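You operate a simulated robot arm through the tools that you are given. There is no shell and no other tool.

Carry out the task below with a simulated robot arm. There is one attempt and no reset: what you move stays moved.

TASK
Get the armature out of the open starter and onto the wooden stand.
Fine: unscrew the solenoid with the red nut driver and hang it back; solenoid and black starter case in the grey tray; the pinion stays in. Set down upright: solenoid.
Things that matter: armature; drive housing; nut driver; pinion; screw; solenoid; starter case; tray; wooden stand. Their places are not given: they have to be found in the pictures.

The check looks at the end state, three seconds after you hand in, the way a careful person would. Anything else that was tipped, shoved, dropped, spilled or broken makes it a failure.

THE ROBOT
A 7-joint arm with a three-finger gripper, fixed in place. Base frame: the origin is at the foot of the arm, x ahead of it, y to its left, z up; the work surface is at about z = 790. Units: mm, rad, N and s.
Its first joint turns from -2.897 to 2.897 rad. Payload 2.69 kg.
Tool frame: the origin (TCP) lies between the finger pads and is the grasp point; the fingertips stand 29 mm ahead of it; z points along the fingers, y is the line along which they close. The gripper opens to 120 mm. The gripper's body begins 78 mm behind the TCP.
Orientation is that of the tool frame in the base frame, as a unit quaternion [x, y, z, w]. With the fingers straight down and closing along the base's y, the tool's x points along the base's -x, its y along +y and its z along -z.

THE INTERFACE
- The arm moves only by the tool arm_command. Its argument "steps" is a list of rows, each a list of 7 numbers: the turn, a rotation vector about the tool's x, y, z in units of 5 degrees (1.0 is 5 degrees), then the shift along the tool's x, y, z in units of 25 mm (1.0 is 25 mm), then the finger opening in mm, from 0 to 120. In form: [[ax, ay, az, x, y, z, fingers], ...]. A call has 1 to 20 rows; each row shifts and turns the commanded pose from where the row before left it, along the tool's axes as they then stand. A call with a number of a shift or a turn outside -1 to 1 is refused whole. Rows are played at 5 a second. More than 50 mm and 0.15 rad between two rows, or a gripper value outside its range, and nothing of the call is played. A pose out of reach is approached as far as the arm can. The call stops where the force on the tool passes 40 N (or 10 N more than at its start, if that is more) or the arm is blocked; 0.2 s more then pass. The fingers move at their own pace and stop on an object; they squeeze with about 35 N. The grip force told is the motor's: it shows also when the fingers shut on nothing. Time passes only in rows, and 0.2 s behind the last, so rows that do not move let the fingers close. It gives the time, the measured TCP pose, the force on the tool (base axes), the opening and the grip force at its end, in the units of the frame above (readings bear some noise), with the torque about the TCP (base axes, N m) and any sound that the robot's microphone picked up, and new pictures: "show" is both (left out), scene, wrist or none.
- Cameras (640 x 400 px; columns grow to the right, rows downward): "scene" is fixed at [216.4, -491.7, 1603.5]; the picture's right is [0.52, -0.86, 0.00], its down [-0.70, -0.43, -0.57] and it looks along [0.49, 0.30, -0.82] (base axes); focal length 214 px, centre (320, 200). "wrist" rides on the gripper at [63, 0, -104] in the tool frame; the picture's right is [0.00, 1.00, 0.00], its down [-0.83, 0.00, -0.56] and it looks along [-0.56, 0.00, 0.83] (tool axes); focal length 275 px, centre (320, 200).
- move_column(by): slides the trunk up (or, below 0, down) by that many mm; the arm rides with it, the base frame stays. It gives what a move gives, with no picture.
- pixel_to_xyz(camera, pixels): for up to 12 pixels [column, row] of the newest picture of that camera ("zoom" is the newest enlarged one), the place [x, y, z] in the base frame of the surface seen there, good to about 3 mm, but the place of the scene camera against the robot may be out by one fixed shift of up to 12 mm in any direction. The clock stands still meanwhile.
- enlarge(camera, box): a new picture of the part [left, top, right, bottom] of that camera's present view, enlarged. The clock stands still meanwhile.
- hand_in(): hands the job in; it is judged then, once.

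Leave the gripper open and the arm clear of the work at the hand-in unless told otherwise.

The tools are called after "Request:" by a JSON object that holds its "method" and its "body". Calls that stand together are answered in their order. arm_command: Moves the arm, as the interface text tells. Its arguments: {"type":"object","properties":{"steps":{"type":"array","items":{"type":"array","items":{"type":"number"}}},"show":{"type":"string","enum":["both","scene","wrist","none"]}},"required":["steps"]} The other tools are called the same way: move_column (by) slides the trunk up or down; pixel_to_xyz (camera, pixels) gives the place of the surface under pixels of a picture; enlarge (camera, box) takes an enlarged picture of a part of a camera's view; hand_in () hands the job in.

At the start:

```text
time_s: 0.0
position: [554.2, -192.3, 1300.0]
orientation: [0.0, 1.0, 0.001, 0.0]
ft_force: [-0.2, 0.3, 0.1]
moment: [0.0, -0.01, 0.02]
finger_gap: 120.0
grasp_force: 0.0
trunk travel left (down, up): [-375.0, 211.0]
```

scene: 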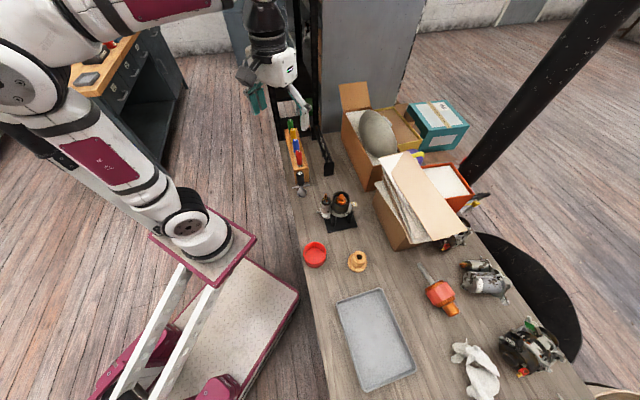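
wrist: 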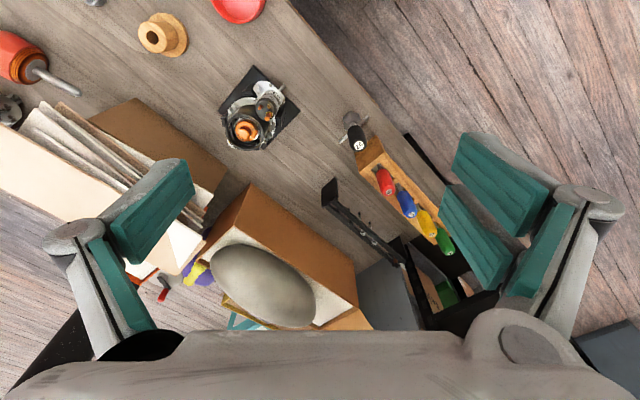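

I see the starter on a black plate at about (340,210) in the scene view, a tool rack at about (297,150), a red dish at (315,254), a wooden spool-like stand at (357,261) and a grey tray at (375,338). I'll enlarge these areas for detail.

Request:
{"method": "enlarge", "body": {"camera": "scene", "box": [300, 170, 380, 240]}}

Request:
{"method": "enlarge", "body": {"camera": "scene", "box": [270, 100, 350, 200]}}

Request:
{"method": "enlarge", "body": {"camera": "wrist", "box": [200, 50, 480, 260]}}

Request:
{"method": "enlarge", "body": {"camera": "scene", "box": [290, 230, 430, 400]}}

```text
5.71 times, centred on (340, 205) of scene
```

zoom: 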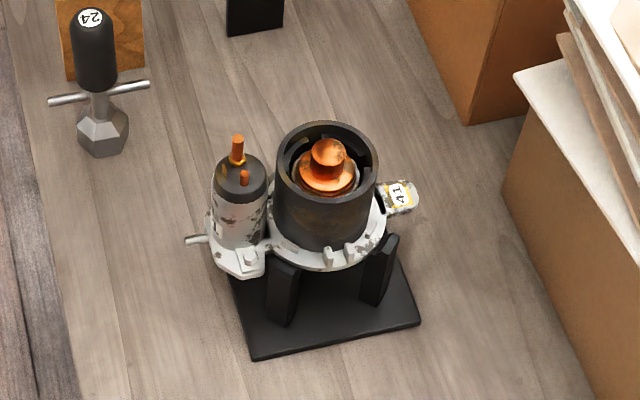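

```text
4.00 times, centred on (310, 150) of scene
```

zoom: 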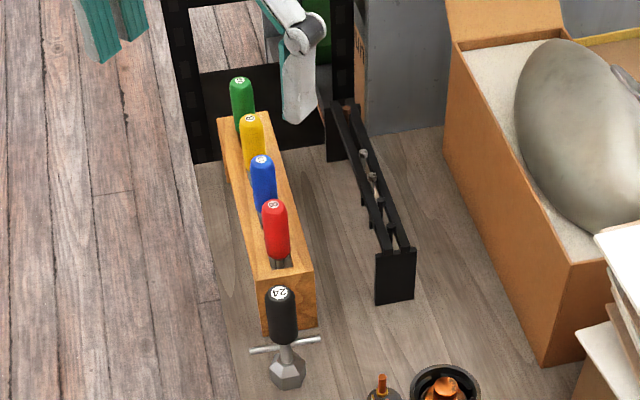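

```text
1.90 times, centred on (340, 155) of wrist
```

zoom: 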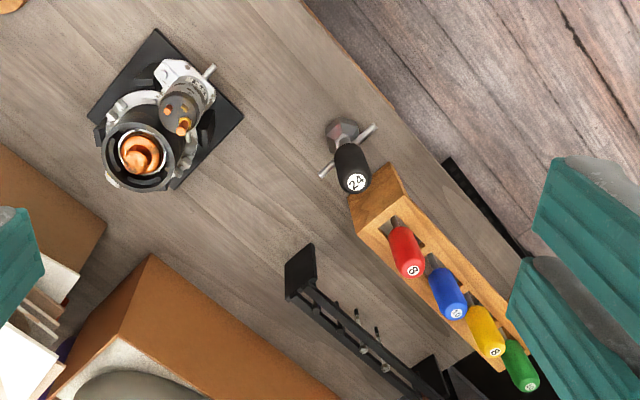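

```text
2.35 times, centred on (360, 315) of scene
```

zoom: 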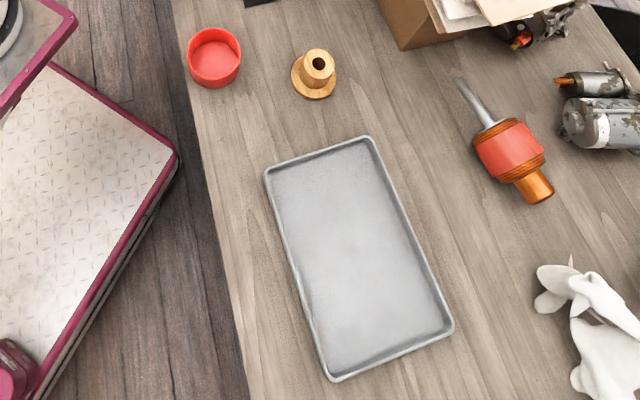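

I'll ask for the places of the main objects, using the current zoom (tray, dish, stand) and the wrist picture.

Request:
{"method": "pixel_to_xyz", "body": {"camera": "zoom", "pixels": [[318, 63], [318, 92], [213, 60], [280, 172], [368, 142], [448, 328], [335, 375], [360, 250], [213, 85]]}}

Request:
{"method": "pixel_to_xyz", "body": {"camera": "wrist", "pixels": [[245, 130], [280, 105], [358, 143], [382, 180], [405, 207], [425, 222], [445, 242], [330, 190], [162, 33], [240, 5]]}}

Request:
{"method": "pixel_to_xyz", "body": {"camera": "scene", "pixels": [[341, 198], [330, 192], [302, 174], [304, 151], [357, 257], [315, 254]]}}

```text
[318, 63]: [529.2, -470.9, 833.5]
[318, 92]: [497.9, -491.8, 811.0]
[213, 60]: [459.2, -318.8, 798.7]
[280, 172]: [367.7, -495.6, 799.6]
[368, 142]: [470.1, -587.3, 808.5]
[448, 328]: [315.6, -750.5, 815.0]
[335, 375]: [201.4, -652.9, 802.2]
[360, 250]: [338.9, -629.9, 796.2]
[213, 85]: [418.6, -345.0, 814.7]
```

```text
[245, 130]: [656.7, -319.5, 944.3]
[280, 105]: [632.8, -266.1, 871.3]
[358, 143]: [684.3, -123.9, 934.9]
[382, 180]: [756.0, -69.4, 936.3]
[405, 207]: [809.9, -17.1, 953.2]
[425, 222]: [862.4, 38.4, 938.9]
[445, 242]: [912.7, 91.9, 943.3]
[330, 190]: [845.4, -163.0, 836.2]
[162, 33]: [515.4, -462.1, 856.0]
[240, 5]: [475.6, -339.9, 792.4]
```

```text
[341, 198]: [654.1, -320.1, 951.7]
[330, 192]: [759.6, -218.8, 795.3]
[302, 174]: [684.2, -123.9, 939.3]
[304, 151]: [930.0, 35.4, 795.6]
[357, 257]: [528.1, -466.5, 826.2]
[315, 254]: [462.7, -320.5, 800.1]
```

The wrist and scene cameras agree: the starter is at about (655,-320) with its top near z=945. The red driver is at about (756,-69), the stand at about (525,-470) and the tray centre at about (338,-625). Next I lower the arm in front of the starter for a closer wrist view.

Request:
{"method": "arm_command", "body": {"steps": [[0, 0, 0, 0, -0.9, 1, 120], [0, 0, 0, 0, -0.9, 1, 120], [0, 0, 0, 0, -0.9, 1, 120], [0, 0, 0, 0, -0.9, 1, 120], [0, 0, 0, 0, -0.7, 1, 120], [0, 0, 0, 0, 0, 1, 120], [0, 0, 0, 0, 0, 1, 120], [0, 0, 0, 0, 0, 1, 120], [0, 0, 0, 0, 0, 1, 120], [0, 0, 0, 0, 0, 1, 120]]}}

```text
time_s: 2.2
position: [553.9, -299.4, 1052.0]
orientation: [0.0, 1.0, 0.0, 0.0]
ft_force: [0.7, -0.5, -0.1]
moment: [-0.01, -0.02, 0.0]
finger_gap: 120.1
grasp_force: 0.0
trunk travel left (down, up): [-375.0, 211.0]
```

scene: 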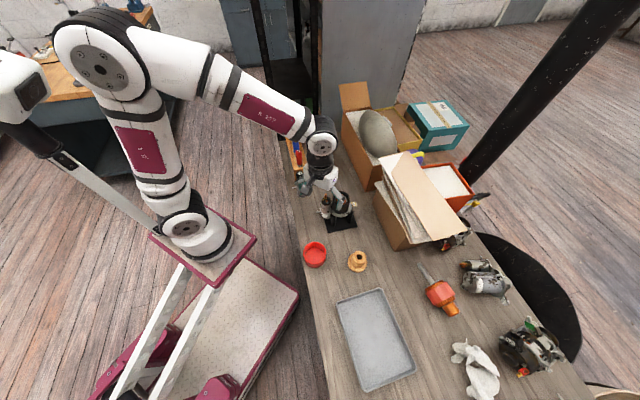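
wrist: 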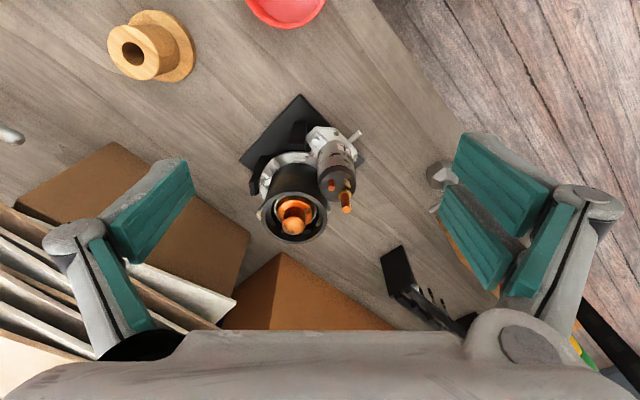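

Now I enlarge the starter in both views.

Request:
{"method": "enlarge", "body": {"camera": "wrist", "box": [230, 80, 390, 260]}}

Request:
{"method": "enlarge", "body": {"camera": "wrist", "box": [300, 110, 370, 170]}}

Request:
{"method": "enlarge", "body": {"camera": "wrist", "box": [90, 0, 330, 90]}}

```text
2.22 times, centred on (310, 170) of wrist
```

zoom: 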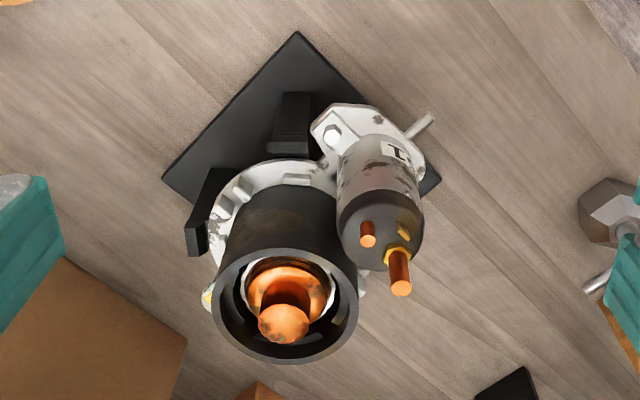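

```text
6.67 times, centred on (335, 140) of wrist
```

zoom: 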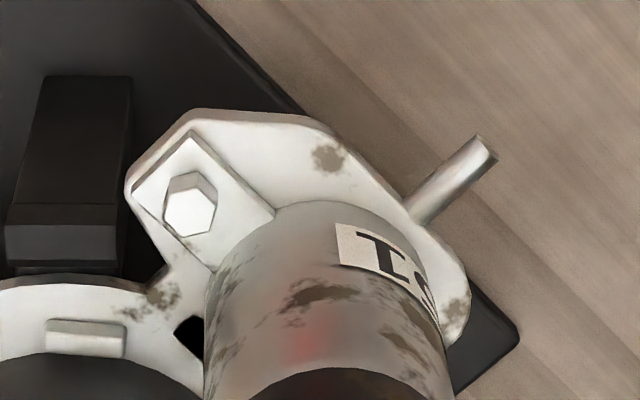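

```text
2.67 times, centred on (210, 45) of wrist
```

zoom: 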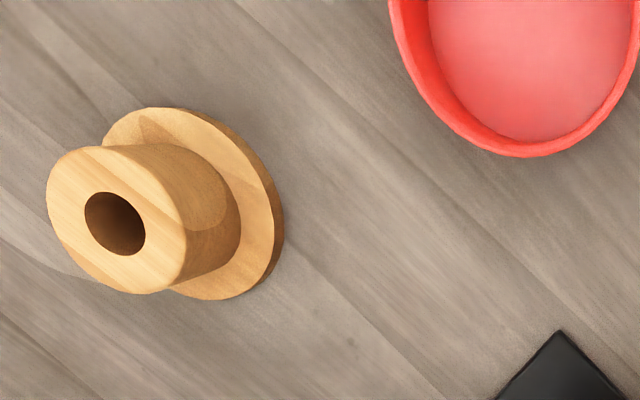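

I see one hex screw on the solenoid's ear, at zoom (190,205), plus a horizontal rod at (450,180). I'll swing the camera round to see the starter from the +y side and check for a second screw.

Request:
{"method": "arm_command", "body": {"steps": [[0, 0, 0, -0.73, 0.91, 0.26, 120], [0, 0, 0, -0.73, 0.91, 0.26, 120], [0, 0, 0, -0.73, 0.91, 0.26, 120], [0, 0, 0, -0.73, 0.91, 0.26, 120], [0, 0, 0, -0.73, 0.91, 0.26, 120], [0, 0, 1, 0, 0, 0, 120], [0, 0, 1, 0, 0, 0, 120], [0, 0, 1, 0, 0, 0, 120], [0, 0, 1, 0, 0, 0, 120], [0, 0, 1, 0, 0, 0, 120], [0, 0, 1, 0, 0, 0, 120], [0, 0, 1, 0, 0, 0, 120], [0, 0, 1, 0, 0, 0, 120], [0, 0, 1, 0, 0, 0, 120], [0, 0, 1, 0, 0, 0, 120], [0, 0, 1, 0, 0, 0, 120], [0, 0, 1, 0, 0, 0, 120], [0, 0, 1, 0, 0, 0, 120], [0, 0, 1, 0, 0, 0, 120], [0, 0, 1, 0, 0, 0, 120]], "show": "wrist"}}

Request:
{"method": "enlarge", "body": {"camera": "wrist", "box": [220, 80, 440, 260]}}

```text
time_s: 6.4
position: [645.0, -186.7, 1019.3]
orientation: [0.609, 0.793, 0.0, 0.0]
ft_force: [-0.6, 0.1, -0.3]
moment: [0.0, 0.05, 0.0]
finger_gap: 119.8
grasp_force: 0.1
trunk travel left (down, up): [-375.0, 211.0]
```

wrist: 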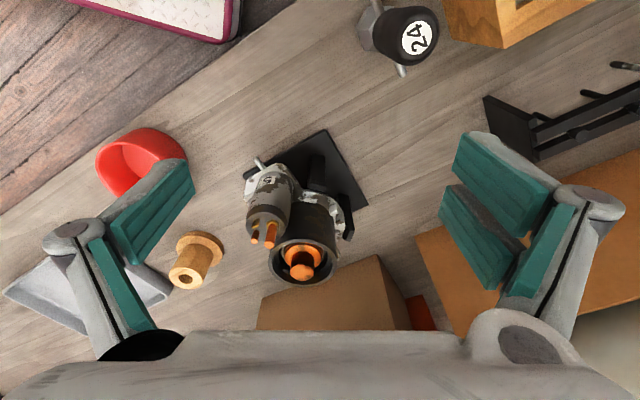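

```text
2.22 times, centred on (330, 170) of wrist
```

zoom: 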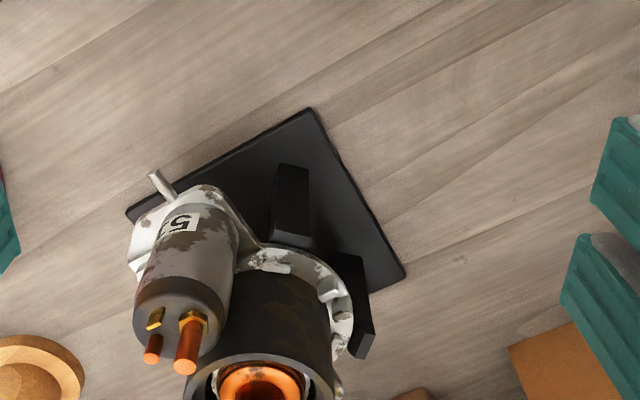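

No second screw shows on the +y side, so a single screw holds the solenoid. Now I turn the gripper to line up with the tool rack and look along it from the near side.

Request:
{"method": "arm_command", "body": {"steps": [[0, 0, -1, 0, 0, -0.1, 120], [0, 0, -1, 0, 0, -0.1, 120], [0, 0, -1, 0, 0, -0.1, 120], [0, 0, -1, 0, 0, -0.1, 120], [0, 0, -1, 0, 0, -0.1, 120], [0, 0, -1, 0, 0, -0.1, 120], [0, 0, -1, 0, 0, -0.1, 120], [0, 0, -1, 0, 0, -0.1, 120], [0, 0, -1, 0, 0, -0.1, 120], [0, 0, -1, 0, 0, 0, 120], [0, 0, -1, 0, 0, 0, 120], [0, 0, -1, 0, 0, 0, 120], [0, 0, -1, 0, 0, 0, 120], [0, 0, -1, 0, 0, 0, 120], [0, 0, -1, 0, 0, 0, 120], [0, 0, -1, 0, 0, 0, 120], [0, 0, -1, 0, 0, 0, 120], [0, 0, -1, 0, 0, 0, 120], [0, 0, -1, 0, 0, 0, 120], [0, 0, -1, 0, 0, 0, 120]], "show": "wrist"}}

Request:
{"method": "arm_command", "body": {"steps": [[0, 0, -1, 0, 0, 0, 120], [0, 0, -1, 0, 0, 0, 120], [0, 0, -1, 0, 0, 0, 120], [0, 0, -0.76, 0, 0, 0, 120], [0, 0, 0, -1, 0.05, 0, 120], [0, 0, 0, -1, 0.05, 0, 120], [0, 0, 0, -1, 0.05, 0, 120], [0, 0, 0, -1, 0.05, 0, 120]]}}

Request:
{"method": "enlarge", "body": {"camera": "wrist", "box": [180, 50, 460, 330]}}

```text
time_s: 10.6
position: [644.2, -186.0, 1041.8]
orientation: [-0.217, 0.976, 0.0, -0.001]
ft_force: [0.8, 0.9, 0.6]
moment: [-0.02, -0.05, 0.03]
finger_gap: 120.2
grasp_force: 0.1
trunk travel left (down, up): [-375.0, 211.0]
```

wrist: 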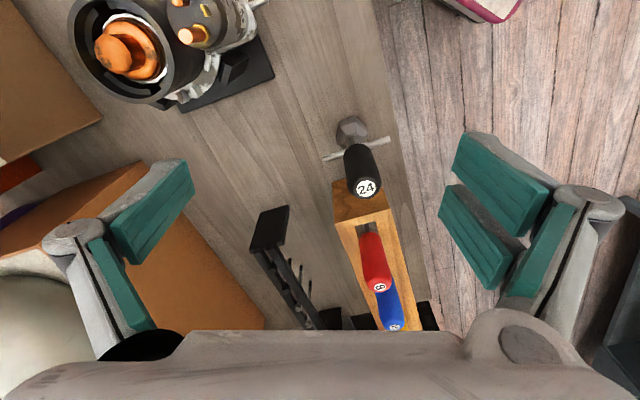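

```text
time_s: 12.4
position: [715.0, -113.0, 1041.7]
orientation: [-0.372, 0.928, 0.0, 0.0]
ft_force: [-0.7, 0.0, -0.1]
moment: [0.0, -0.06, 0.0]
finger_gap: 119.9
grasp_force: 0.0
trunk travel left (down, up): [-375.0, 211.0]
```

scene: 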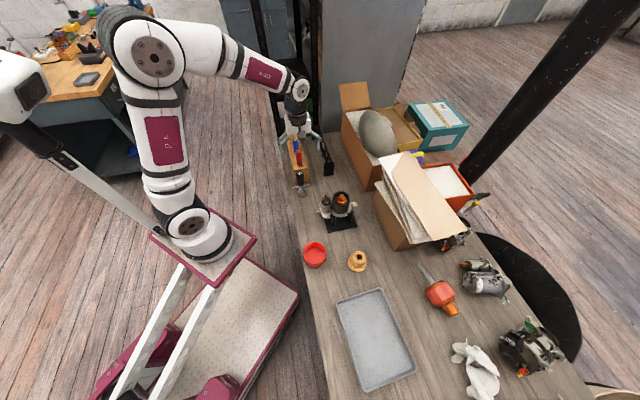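
wrist: 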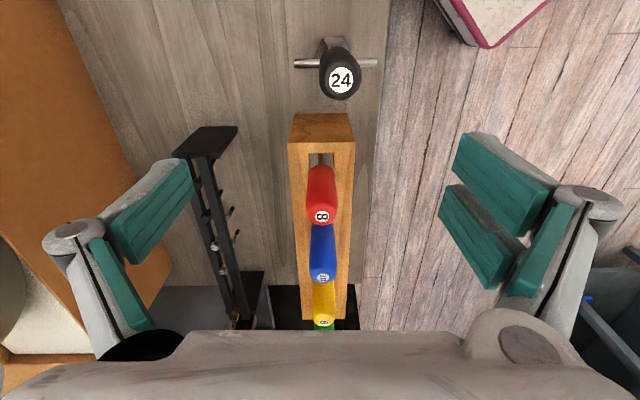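

```text
1.43 times, centred on (320, 190) of wrist
```

zoom: 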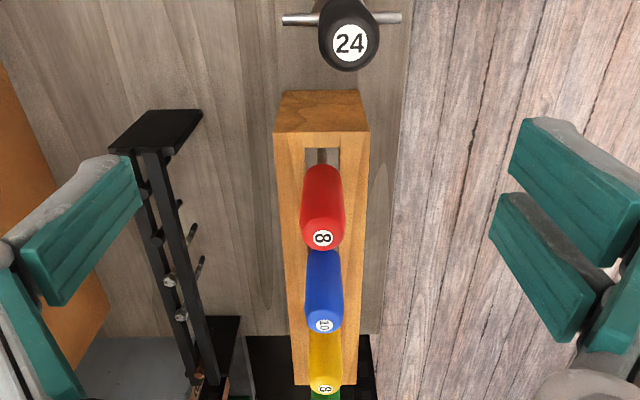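

The wooden block has a slot with the drivers standing in it, red (8) at the near end. I'll measure the red handle, the block and the other objects around it.

Request:
{"method": "pixel_to_xyz", "body": {"camera": "zoom", "pixels": [[322, 238], [322, 225], [322, 175], [322, 200], [285, 140], [360, 140], [322, 160], [350, 40], [324, 325], [322, 135], [155, 130], [345, 200]]}}

Request:
{"method": "enlarge", "body": {"camera": "wrist", "box": [270, 100, 370, 240]}}

Request:
{"method": "enlarge", "body": {"camera": "scene", "box": [275, 110, 345, 205]}}

```text
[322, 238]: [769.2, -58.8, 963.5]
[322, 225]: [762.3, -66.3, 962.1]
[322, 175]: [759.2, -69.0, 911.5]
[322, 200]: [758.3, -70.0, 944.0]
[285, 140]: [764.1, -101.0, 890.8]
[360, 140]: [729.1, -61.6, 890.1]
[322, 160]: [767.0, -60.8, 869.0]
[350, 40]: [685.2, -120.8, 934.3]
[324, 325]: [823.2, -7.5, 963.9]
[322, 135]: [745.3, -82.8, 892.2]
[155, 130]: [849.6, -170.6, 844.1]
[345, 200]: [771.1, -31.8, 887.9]
```

```text
2.86 times, centred on (320, 170) of wrist
```

zoom: 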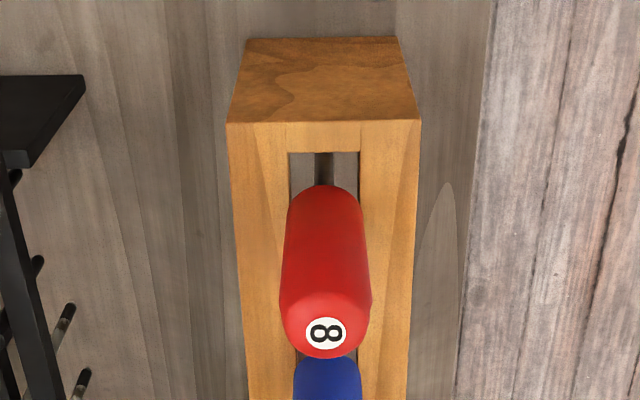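

```text
4.21 times, centred on (310, 158) of scene
```

zoom: 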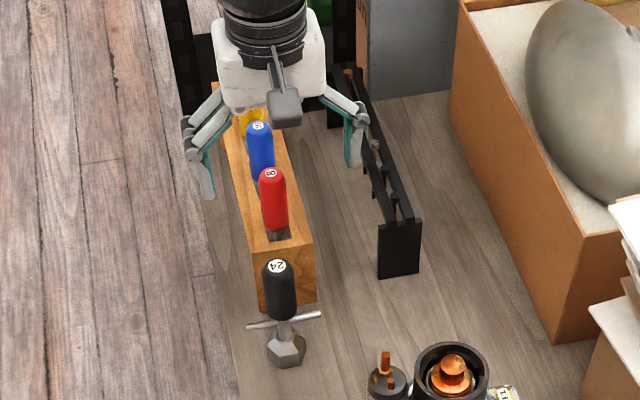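

The red handle is centred at about (767,-60), from z≈905 to 964, and the block top is at z=890. I move over it with the fingers at 70 mm, closing across the rack, and go down to TCP z≈935.

Request:
{"method": "arm_command", "body": {"steps": [[0, 0, 0, -0.99, 0.02, 0, 70], [0, 0, 0, -0.99, 0.02, 0, 70], [0, 0, 0, -0.99, 0.03, 0, 70], [0, 0, 0, 0, 0, 1, 70], [0, 0, 0, 0, 0, 1, 70], [0, 0, 0, 0, 0, 1, 70], [0, 0, 0, 0, 0, 0.9, 70]]}}

Request:
{"method": "enlarge", "body": {"camera": "scene", "box": [275, 110, 345, 205]}}

```text
time_s: 14.0
position: [765.9, -60.0, 946.4]
orientation: [-0.372, 0.928, 0.0, 0.0]
ft_force: [1.1, -0.7, -0.3]
moment: [-0.02, -0.04, -0.01]
finger_gap: 69.8
grasp_force: 0.2
trunk travel left (down, up): [-375.0, 211.0]
```

scene: 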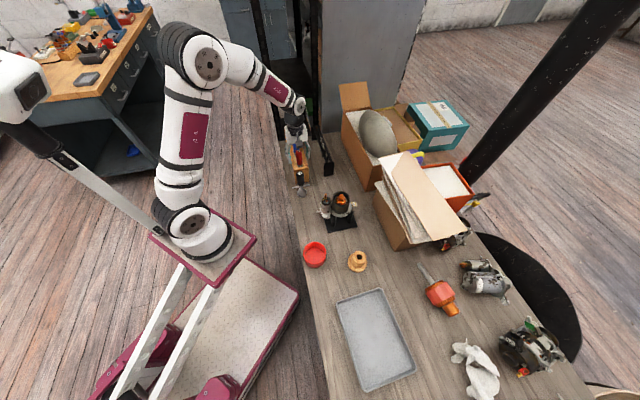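
wrist: 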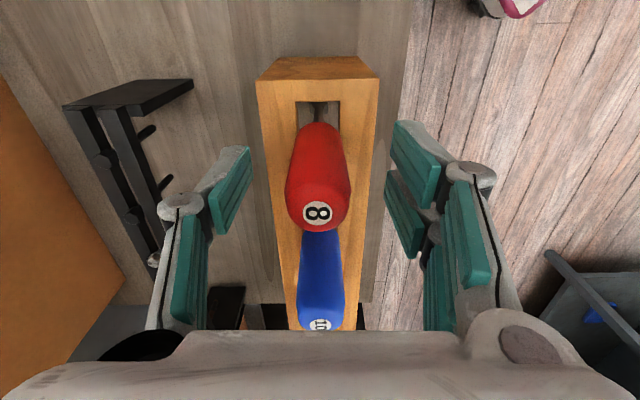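

```text
4.21 times, centred on (310, 158) of scene
```

zoom: 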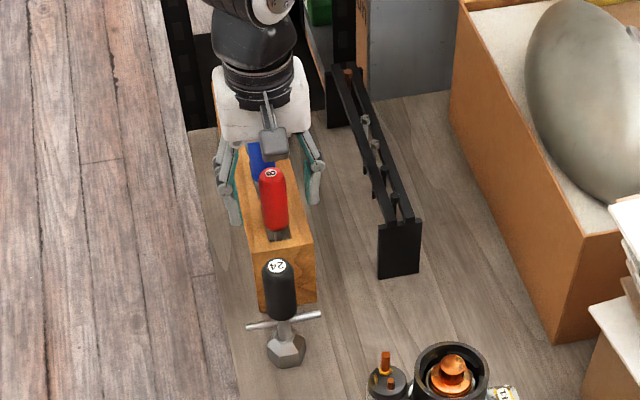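

The handle sits between the fingers. I'll check its exact place in this close view before closing.

Request:
{"method": "pixel_to_xyz", "body": {"camera": "wrist", "pixels": [[317, 212], [320, 160], [290, 190], [346, 190], [320, 135], [319, 226], [319, 105], [300, 140], [340, 140]]}}

```text
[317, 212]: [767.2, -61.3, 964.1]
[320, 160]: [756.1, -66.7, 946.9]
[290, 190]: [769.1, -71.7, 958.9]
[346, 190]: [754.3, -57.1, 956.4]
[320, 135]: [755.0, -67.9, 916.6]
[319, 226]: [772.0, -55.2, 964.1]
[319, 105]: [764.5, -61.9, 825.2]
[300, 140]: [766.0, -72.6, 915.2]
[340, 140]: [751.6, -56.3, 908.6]
```

The handle centre is within about 2 mm of the TCP. I lower 11 mm and close.

Request:
{"method": "arm_command", "body": {"steps": [[0, 0, 0, 0, 0, 0.45, 70], [0, 0, 0, 0, 0, 0, 40], [0, 0, 0, 0, 0, 0, 10], [0, 0, 0, 0, 0, 0, 10], [0, 0, 0, 0, 0, 0, 10]], "show": "wrist"}}

```text
time_s: 15.2
position: [766.0, -59.7, 934.2]
orientation: [-0.374, 0.928, -0.001, 0.001]
ft_force: [0.2, 0.5, 0.2]
moment: [0.01, 0.0, -0.02]
finger_gap: 26.9
grasp_force: 35.0
trunk travel left (down, up): [-375.0, 211.0]
```

wrist: 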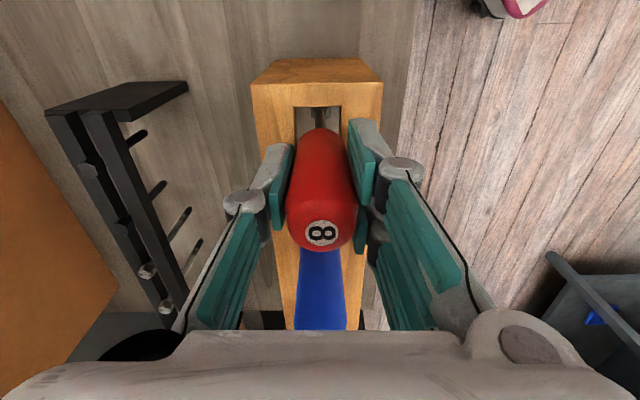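

It's gripped (gap 26.9 mm, 35 N). I lift straight up in small rows and watch the force.

Request:
{"method": "arm_command", "body": {"steps": [[0, 0, 0, 0, 0, -0.3, 10], [0, 0, 0, 0, 0, -0.5, 10], [0, 0, 0, 0, 0, -0.8, 10], [0, 0, 0, 0, 0, -1, 10], [0, 0, 0, 0, 0, -1, 10], [0, 0, 0, 0, 0, -1, 10]]}}

Request:
{"method": "enlarge", "body": {"camera": "scene", "box": [275, 90, 345, 205]}}

```text
time_s: 16.6
position: [766.9, -58.5, 1048.1]
orientation: [-0.373, 0.928, 0.0, 0.0]
ft_force: [-1.1, -0.2, -0.8]
moment: [0.0, 0.01, 0.0]
finger_gap: 27.0
grasp_force: 34.6
trunk travel left (down, up): [-375.0, 211.0]
```

scene: 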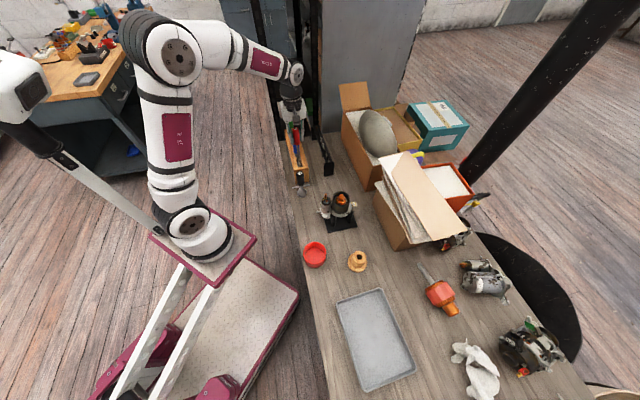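
wrist: 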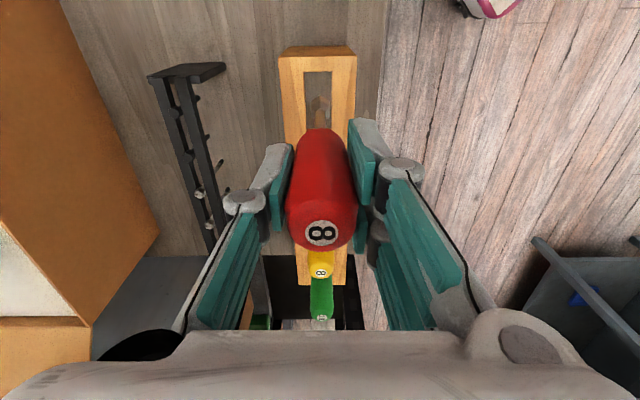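

```text
3.48 times, centred on (310, 148) of scene
```

zoom: 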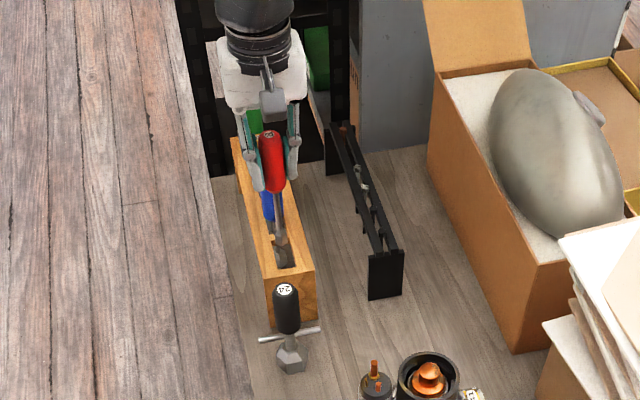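

It lifts freely, with the shaft showing below the handle. I lift 50 mm more to see the tip and measure its length.

Request:
{"method": "arm_command", "body": {"steps": [[0, 0, 0, 0, 0, -1, 10], [0, 0, 0, 0, 0, -1, 10], [0, 0, 0, 0, 0, -0.4, 10]], "show": "wrist"}}

Request:
{"method": "enlarge", "body": {"camera": "scene", "box": [275, 90, 345, 185]}}

Request:
{"method": "enlarge", "body": {"camera": "wrist", "box": [280, 60, 360, 140]}}

```text
time_s: 17.4
position: [765.9, -58.7, 1108.3]
orientation: [-0.373, 0.928, 0.0, 0.0]
ft_force: [-1.4, 0.0, -0.8]
moment: [-0.01, -0.04, 0.0]
finger_gap: 27.1
grasp_force: 35.0
trunk travel left (down, up): [-375.0, 211.0]
```

wrist: 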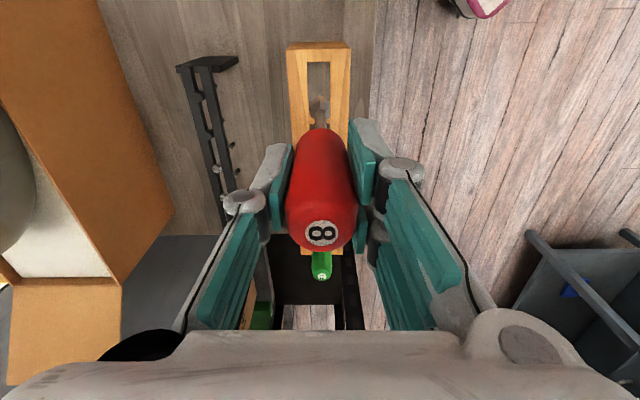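

```text
4.21 times, centred on (310, 138) of scene
```

zoom: 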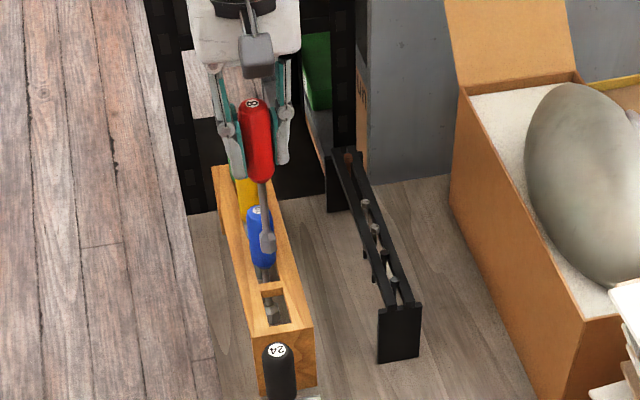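

```text
5.00 times, centred on (320, 100) of wrist
```

zoom: 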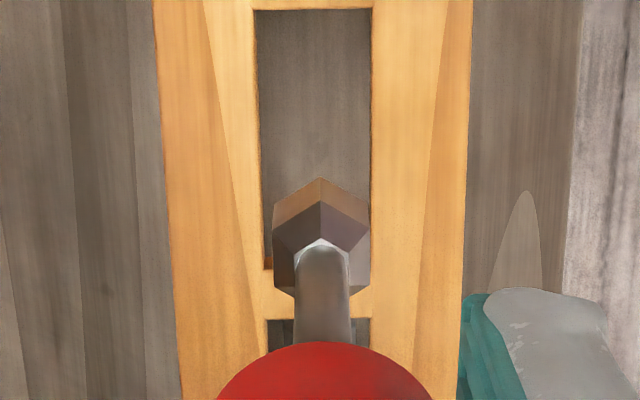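

The driver has a hex socket at its tip. I'll measure the tip in both zoom views.

Request:
{"method": "pixel_to_xyz", "body": {"camera": "zoom", "pixels": [[320, 182], [320, 230], [276, 228], [368, 228], [285, 200], [345, 200], [320, 260], [320, 310], [320, 150], [320, 100], [290, 345]]}}

Request:
{"method": "pixel_to_xyz", "body": {"camera": "scene", "pixels": [[309, 147], [309, 149], [308, 145], [308, 140], [308, 135], [307, 128]]}}

Request:
{"method": "enlarge", "body": {"camera": "scene", "box": [290, 105, 330, 155]}}

```text
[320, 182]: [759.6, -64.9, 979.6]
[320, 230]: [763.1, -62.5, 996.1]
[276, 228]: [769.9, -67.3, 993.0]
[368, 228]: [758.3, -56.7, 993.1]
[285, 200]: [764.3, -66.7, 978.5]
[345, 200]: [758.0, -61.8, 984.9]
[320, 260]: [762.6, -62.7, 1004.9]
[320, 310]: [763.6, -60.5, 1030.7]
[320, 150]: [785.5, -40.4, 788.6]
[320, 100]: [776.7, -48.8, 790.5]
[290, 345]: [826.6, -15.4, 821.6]
```

```text
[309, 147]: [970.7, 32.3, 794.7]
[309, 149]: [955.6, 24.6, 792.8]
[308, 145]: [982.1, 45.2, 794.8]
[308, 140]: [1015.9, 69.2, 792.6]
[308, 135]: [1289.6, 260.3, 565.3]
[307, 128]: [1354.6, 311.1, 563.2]
```

```text
8.00 times, centred on (310, 130) of scene
```

zoom: 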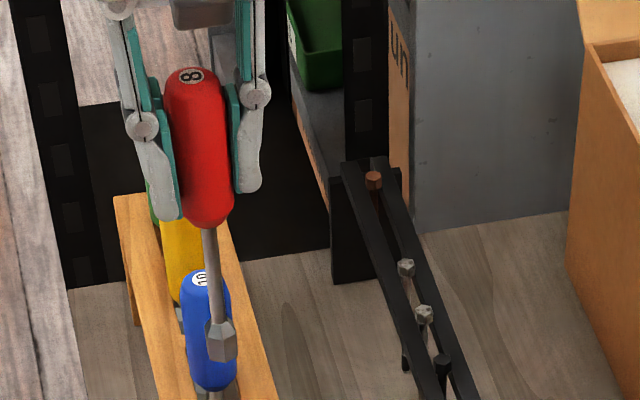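

Request:
{"method": "pixel_to_xyz", "body": {"camera": "zoom", "pixels": [[222, 355], [222, 340], [222, 325], [214, 300], [212, 240], [205, 222], [192, 80], [200, 150], [235, 340], [208, 335]]}}

```text
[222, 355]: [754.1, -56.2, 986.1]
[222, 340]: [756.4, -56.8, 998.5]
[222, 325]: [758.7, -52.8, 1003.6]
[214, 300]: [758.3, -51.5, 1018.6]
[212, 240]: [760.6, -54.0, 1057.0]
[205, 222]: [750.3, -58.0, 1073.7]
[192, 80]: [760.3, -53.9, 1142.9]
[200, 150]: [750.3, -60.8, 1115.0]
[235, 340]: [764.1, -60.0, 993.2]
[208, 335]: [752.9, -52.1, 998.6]
```

The socket tip sits about 130 mm below the TCP, so at TCP 1108 it is at about z=978 and clears everything. Now I carry the driver to the near side of the starter, turning back to the first heading, to look at the screw.

Request:
{"method": "arm_command", "body": {"steps": [[0, 0, 0, 0.99, -0.185, 0, 10], [0, 0, 0, 0.99, -0.185, 0, 10], [0, 0, 0, 0.99, -0.185, 0, 10], [0, 0, 0, 0.99, -0.185, 0, 10], [0, 0, 0, 0.99, -0.185, 0, 10], [0, 0, 0, 0.99, -0.185, 0, 10], [0, 0, 0, 0.99, -0.185, 0, 10], [0, 0, 0, 0.99, -0.185, 0, 10], [0, 0, 0, 0.99, -0.185, 0, 10], [0, 0, 0, 0.99, -0.185, 0, 10], [0, 0, 0, 0.99, -0.185, 0, 10], [0, 0, 0, 0.99, -0.185, 0, 10], [0, 0, 0, 0.99, -0.185, 0, 10], [0, 0, 0, 0.99, -0.185, 0, 10]], "show": "none"}}

Request:
{"method": "arm_command", "body": {"steps": [[0, 0, 1, 0, 0, 0, 10], [0, 0, 1, 0, 0, 0, 10], [0, 0, 1, 0, 0, 0, 10], [0, 0, 1, 0, 0, 0, 10], [0, 0, 1, 0, 0, 0, 10], [0, 0, 1, 0, 0, 0, 10], [0, 0, 1, 0, 0, 0, 10], [0, 0, 1, 0, 0, 0, 10], [0, 0, 0.75, 0, 0, 0, 10], [0, 0, 0, 0, 0, 0.7, 10], [0, 0, 0, 0, 0, 0.7, 10]]}}

Request:
{"method": "enlarge", "body": {"camera": "wrist", "box": [320, 80, 420, 160]}}

```text
time_s: 20.4
position: [560.3, -346.0, 1108.3]
orientation: [-0.373, 0.928, 0.0, 0.001]
ft_force: [0.8, 0.7, -1.7]
moment: [-0.01, -0.01, -0.02]
finger_gap: 26.8
grasp_force: 34.8
trunk travel left (down, up): [-375.0, 211.0]
```

```text
time_s: 22.8
position: [560.5, -345.9, 1072.8]
orientation: [-0.001, 1.0, 0.0, 0.001]
ft_force: [0.3, 0.4, -0.4]
moment: [-0.01, 0.0, -0.02]
finger_gap: 27.1
grasp_force: 35.0
trunk travel left (down, up): [-375.0, 211.0]
```

scene: 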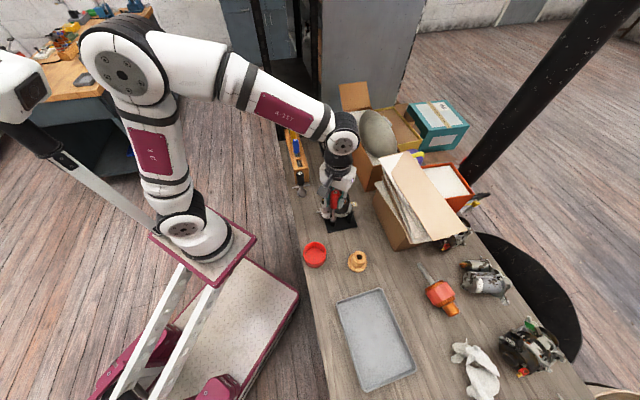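
wrist: 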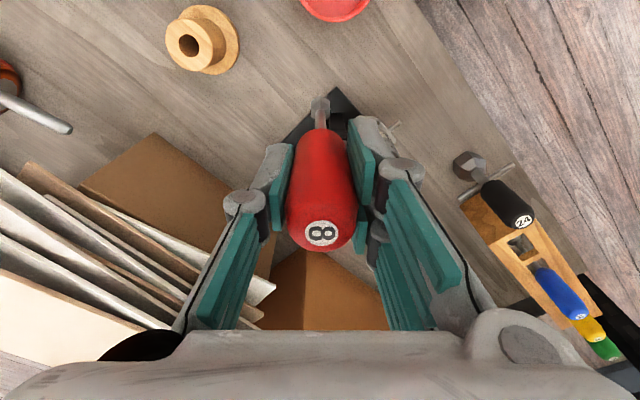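

```text
5.00 times, centred on (370, 120) of wrist
```

zoom: 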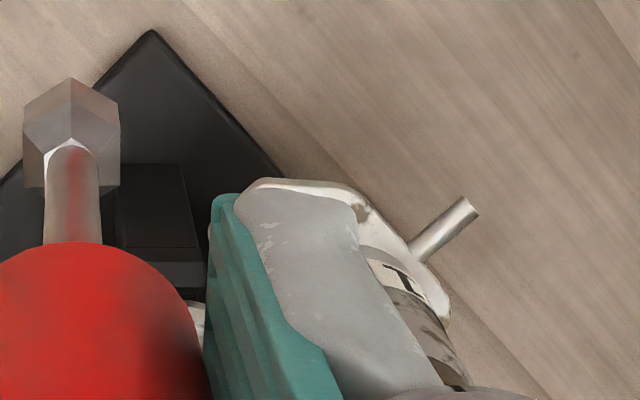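

The fingers hide the screw. I shift forward 35 mm so it appears above them.

Request:
{"method": "arm_command", "body": {"steps": [[0, 0, 0, -0.7, 0, 0, 10], [0, 0, 0, -0.7, -0.2, 0, 10]], "show": "wrist"}}

Request:
{"method": "enlarge", "body": {"camera": "wrist", "box": [320, 60, 420, 140]}}

```text
time_s: 23.4
position: [594.4, -352.3, 1073.5]
orientation: [-0.001, 1.0, 0.0, 0.0]
ft_force: [0.1, 0.9, -0.1]
moment: [-0.03, -0.04, -0.01]
finger_gap: 27.3
grasp_force: 35.2
trunk travel left (down, up): [-375.0, 211.0]
```

wrist: 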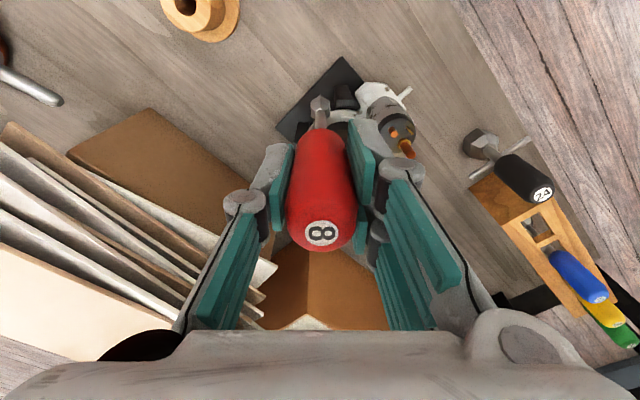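

```text
5.00 times, centred on (370, 100) of wrist
```

zoom: 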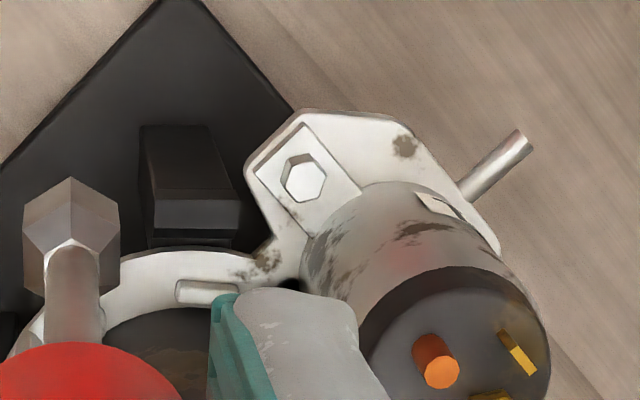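

I can see the screw clearly now, with its head top at zoom (307,180). I measure it along with the nearby parts.

Request:
{"method": "pixel_to_xyz", "body": {"camera": "zoom", "pixels": [[307, 180], [303, 184], [312, 177], [307, 186], [290, 170], [318, 205], [275, 175], [330, 150], [375, 135], [515, 145], [440, 375], [518, 360]]}}

Request:
{"method": "enlarge", "body": {"camera": "wrist", "box": [358, 75, 388, 95]}}

```text
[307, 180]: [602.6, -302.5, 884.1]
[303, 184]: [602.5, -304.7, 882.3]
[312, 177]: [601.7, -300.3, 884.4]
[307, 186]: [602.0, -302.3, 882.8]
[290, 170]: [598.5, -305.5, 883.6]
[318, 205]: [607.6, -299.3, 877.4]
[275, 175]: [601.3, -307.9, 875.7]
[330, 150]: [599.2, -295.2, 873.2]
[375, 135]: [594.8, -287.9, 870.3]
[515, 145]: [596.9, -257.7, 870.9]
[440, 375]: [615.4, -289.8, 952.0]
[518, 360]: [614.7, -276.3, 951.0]
```

```text
16.00 times, centred on (373, 85) of wrist
```

zoom: 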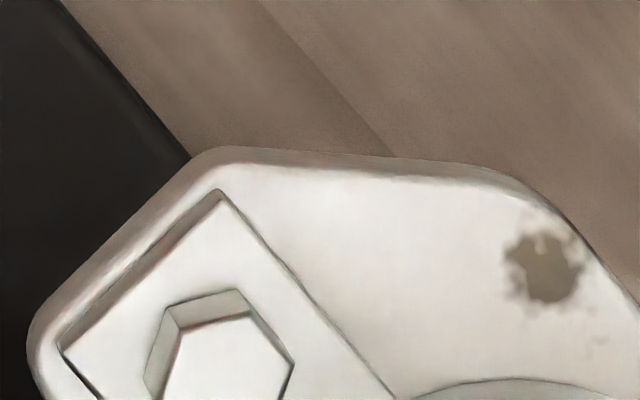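

Request:
{"method": "pixel_to_xyz", "body": {"camera": "wrist", "pixels": [[407, 147], [404, 143], [408, 152], [410, 156], [395, 132], [390, 118], [411, 133], [400, 120], [380, 115]]}}

Request:
{"method": "enlarge", "body": {"camera": "wrist", "box": [355, 70, 435, 170]}}

Request:
{"method": "enlarge", "body": {"camera": "scene", "box": [305, 165, 375, 235]}}

```text
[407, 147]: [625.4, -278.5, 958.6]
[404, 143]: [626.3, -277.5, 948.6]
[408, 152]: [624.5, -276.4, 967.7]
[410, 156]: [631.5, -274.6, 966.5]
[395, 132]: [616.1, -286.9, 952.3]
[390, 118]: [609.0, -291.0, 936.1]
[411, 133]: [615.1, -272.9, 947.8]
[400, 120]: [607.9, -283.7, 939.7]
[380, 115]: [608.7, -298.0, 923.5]
```

```text
4.00 times, centred on (395, 120) of wrist
```

zoom: 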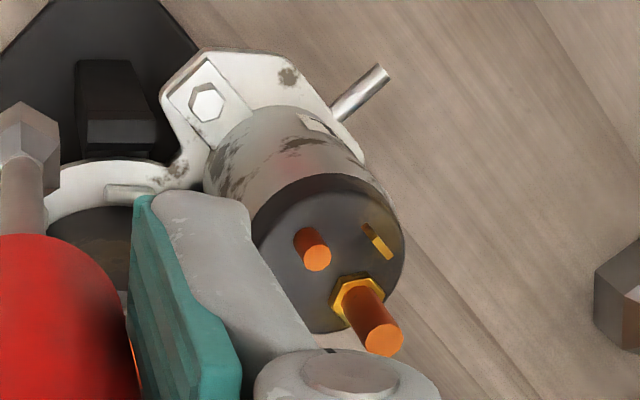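

```text
5.71 times, centred on (340, 200) of scene
```

zoom: 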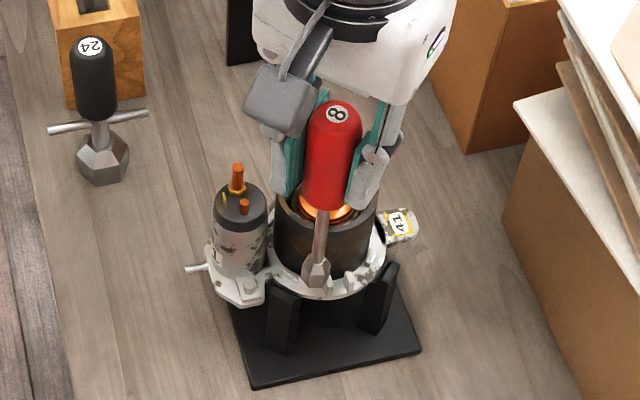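

I take the wrist zoom again to measure the socket tip and screw head in the same picture, so I can align them relatively.

Request:
{"method": "enlarge", "body": {"camera": "wrist", "box": [305, 70, 385, 120]}}

Request:
{"method": "pixel_to_xyz", "body": {"camera": "wrist", "pixels": [[320, 97], [312, 104], [328, 104], [320, 103], [320, 112], [357, 95], [358, 97]]}}

```text
8.00 times, centred on (345, 95) of wrist
```

zoom: 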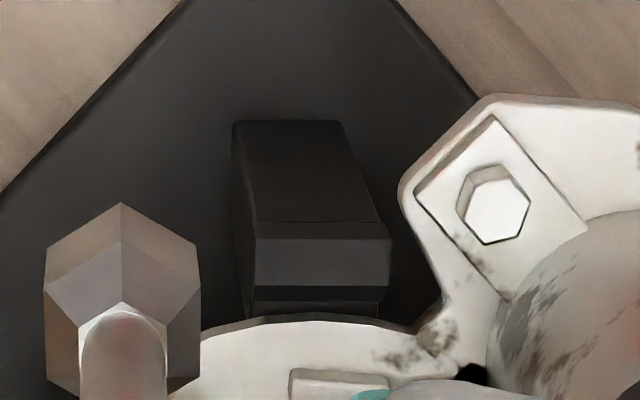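

```text
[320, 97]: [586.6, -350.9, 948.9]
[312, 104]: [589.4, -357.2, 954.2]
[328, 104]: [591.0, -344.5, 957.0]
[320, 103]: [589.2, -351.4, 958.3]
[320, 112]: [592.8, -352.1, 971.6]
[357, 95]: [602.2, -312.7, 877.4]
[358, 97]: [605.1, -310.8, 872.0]
```

Request:
{"method": "pixel_to_xyz", "body": {"camera": "zoom", "pixels": [[497, 205], [470, 208], [524, 205], [500, 172], [492, 238], [121, 212], [50, 262], [195, 262], [121, 240], [490, 205], [505, 205]]}}

```text
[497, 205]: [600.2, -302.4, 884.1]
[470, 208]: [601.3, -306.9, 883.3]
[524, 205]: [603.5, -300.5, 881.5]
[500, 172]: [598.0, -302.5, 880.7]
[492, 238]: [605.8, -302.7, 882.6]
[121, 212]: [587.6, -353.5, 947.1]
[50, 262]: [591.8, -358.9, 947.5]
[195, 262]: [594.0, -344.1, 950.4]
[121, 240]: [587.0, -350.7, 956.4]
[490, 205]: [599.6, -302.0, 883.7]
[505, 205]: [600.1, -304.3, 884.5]
```

Combining two views, the screw axis is at about (600.2,-304.0), head top z≈883.5, and the socket sits straight below the TCP. I zoom in on the head to read the hex orientation.

Request:
{"method": "enlarge", "body": {"camera": "wrist", "box": [359, 90, 375, 100]}}

```text
16.00 times, centred on (367, 95) of wrist
```

zoom: 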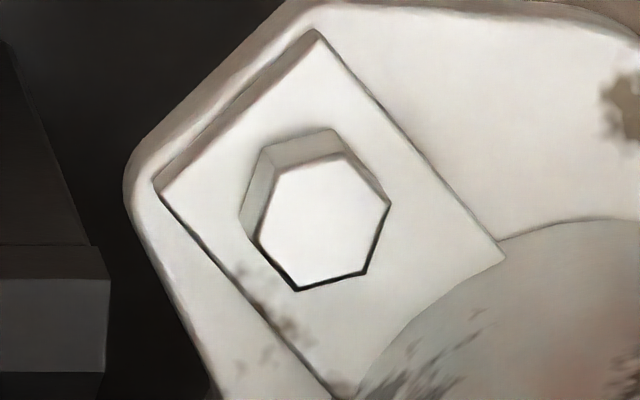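

The hex corners point at 45° mod 60° in azimuth, while the socket's corners line up with tool x, now at 180°. So I need the tool x azimuth at 105°, or 45° if reachable, to leave the most room for counter-clockwise turning. I turn here in free air to 105° first.

Request:
{"method": "arm_command", "body": {"steps": [[0, 0, 1, 0, 0, -0.5, 10], [0, 0, 1, 0, 0, 0, 10], [0, 0, 1, 0, 0, 0, 10], [0, 0, 1, 0, 0, 0, 10], [0, 0, 1, 0, 0, 0, 10], [0, 0, 1, 0, 0, 0, 10], [0, 0, 1, 0, 0, 0, 10], [0, 0, 1, 0, 0, 0, 10], [0, 0, 1, 0, 0, 0, 10], [0, 0, 1, 0, 0, 0, 10], [0, 0, 1, 0, 0, 0, 10], [0, 0, 1, 0, 0, 0, 10], [0, 0, 1, 0, 0, 0, 10], [0, 0, 1, 0, 0, 0, 10], [0, 0, 1, 0, 0, 0, 10]], "show": "wrist"}}

Request:
{"method": "arm_command", "body": {"steps": [[0, 0, 1, 0, 0, 0, 10], [0, 0, 1, 0, 0, 0, 10], [0, 0, 1, 0, 0, 0, 10], [0, 0, 1, 0, 0, 0, 10], [0, 0, 1, 0, 0, 0, 10], [0, 0, 1, 0, 0, 0, 10]], "show": "wrist"}}

```text
time_s: 26.6
position: [593.5, -352.2, 1086.4]
orientation: [0.609, 0.793, -0.001, 0.0]
ft_force: [0.4, 0.1, -1.4]
moment: [0.02, -0.03, 0.01]
finger_gap: 27.2
grasp_force: 35.0
trunk travel left (down, up): [-375.0, 211.0]
```

wrist: 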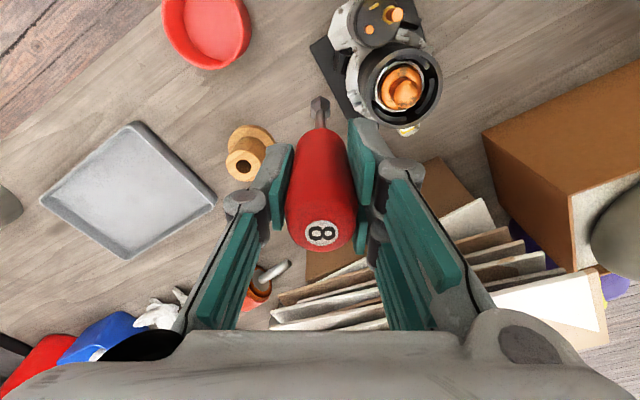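

```text
time_s: 28.0
position: [594.8, -352.5, 1084.5]
orientation: [0.794, 0.608, 0.0, 0.0]
ft_force: [0.2, -0.1, -1.4]
moment: [0.01, -0.02, -0.01]
finger_gap: 26.9
grasp_force: 34.7
trunk travel left (down, up): [-375.0, 211.0]
```

wrist: 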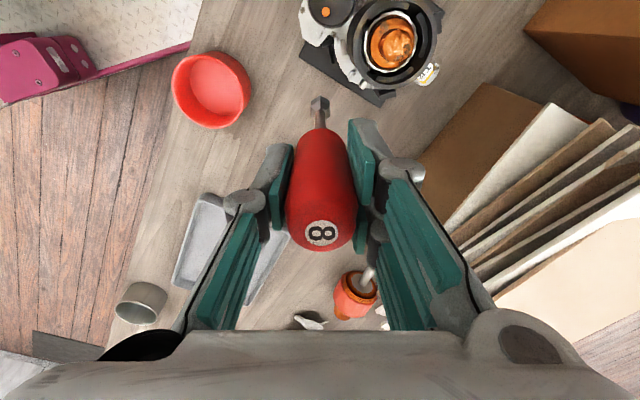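

75° works. I go on to 45°.

Request:
{"method": "arm_command", "body": {"steps": [[0, 0, 1, 0, 0, 0, 10], [0, 0, 1, 0, 0, 0, 10], [0, 0, 1, 0, 0, 0, 10], [0, 0, 1, 0, 0, 0, 10], [0, 0, 1, 0, 0, 0, 10], [0, 0, 1, 0, 0, 0, 10]], "show": "none"}}

```text
time_s: 29.4
position: [594.8, -352.0, 1085.8]
orientation: [0.924, 0.383, -0.001, -0.001]
ft_force: [0.8, 0.5, -1.8]
moment: [0.0, -0.01, 0.02]
finger_gap: 27.0
grasp_force: 35.1
trunk travel left (down, up): [-375.0, 211.0]
```

45° works as well. I try on to -15°, still in free air.

Request:
{"method": "arm_command", "body": {"steps": [[0, 0, 1, 0, 0, 0, 10], [0, 0, 1, 0, 0, 0, 10], [0, 0, 1, 0, 0, 0, 10], [0, 0, 1, 0, 0, 0, 10], [0, 0, 1, 0, 0, 0, 10], [0, 0, 1, 0, 0, 0, 10], [0, 0, 1, 0, 0, 0, 10], [0, 0, 1, 0, 0, 0, 10], [0, 0, 1, 0, 0, 0, 10], [0, 0, 1, 0, 0, 0, 10], [0, 0, 1, 0, 0, 0, 10], [0, 0, 1, 0, 0, 0, 10]], "show": "none"}}

```text
time_s: 32.0
position: [595.8, -352.3, 1085.5]
orientation: [0.991, -0.131, 0.0, 0.0]
ft_force: [-0.3, -0.7, -0.9]
moment: [-0.01, 0.0, 0.03]
finger_gap: 27.0
grasp_force: 34.3
trunk travel left (down, up): [-375.0, 211.0]
```

-15° is also reachable. I try to -75°.

Request:
{"method": "arm_command", "body": {"steps": [[0, 0, 1, 0, 0, 0, 10], [0, 0, 1, 0, 0, 0, 10], [0, 0, 1, 0, 0, 0, 10], [0, 0, 1, 0, 0, 0, 10], [0, 0, 1, 0, 0, 0, 10], [0, 0, 1, 0, 0, 0, 10], [0, 0, 1, 0, 0, 0, 10], [0, 0, 1, 0, 0, 0, 10], [0, 0, 1, 0, 0, 0, 10], [0, 0, 1, 0, 0, 0, 10], [0, 0, 1, 0, 0, 0, 10], [0, 0, 1, 0, 0, 0, 10]], "show": "none"}}

```text
time_s: 34.6
position: [594.0, -352.0, 1085.1]
orientation: [0.793, -0.609, 0.0, -0.001]
ft_force: [-0.3, -0.4, -1.3]
moment: [0.05, -0.01, -0.01]
finger_gap: 27.1
grasp_force: 35.1
trunk travel left (down, up): [-375.0, 211.0]
```

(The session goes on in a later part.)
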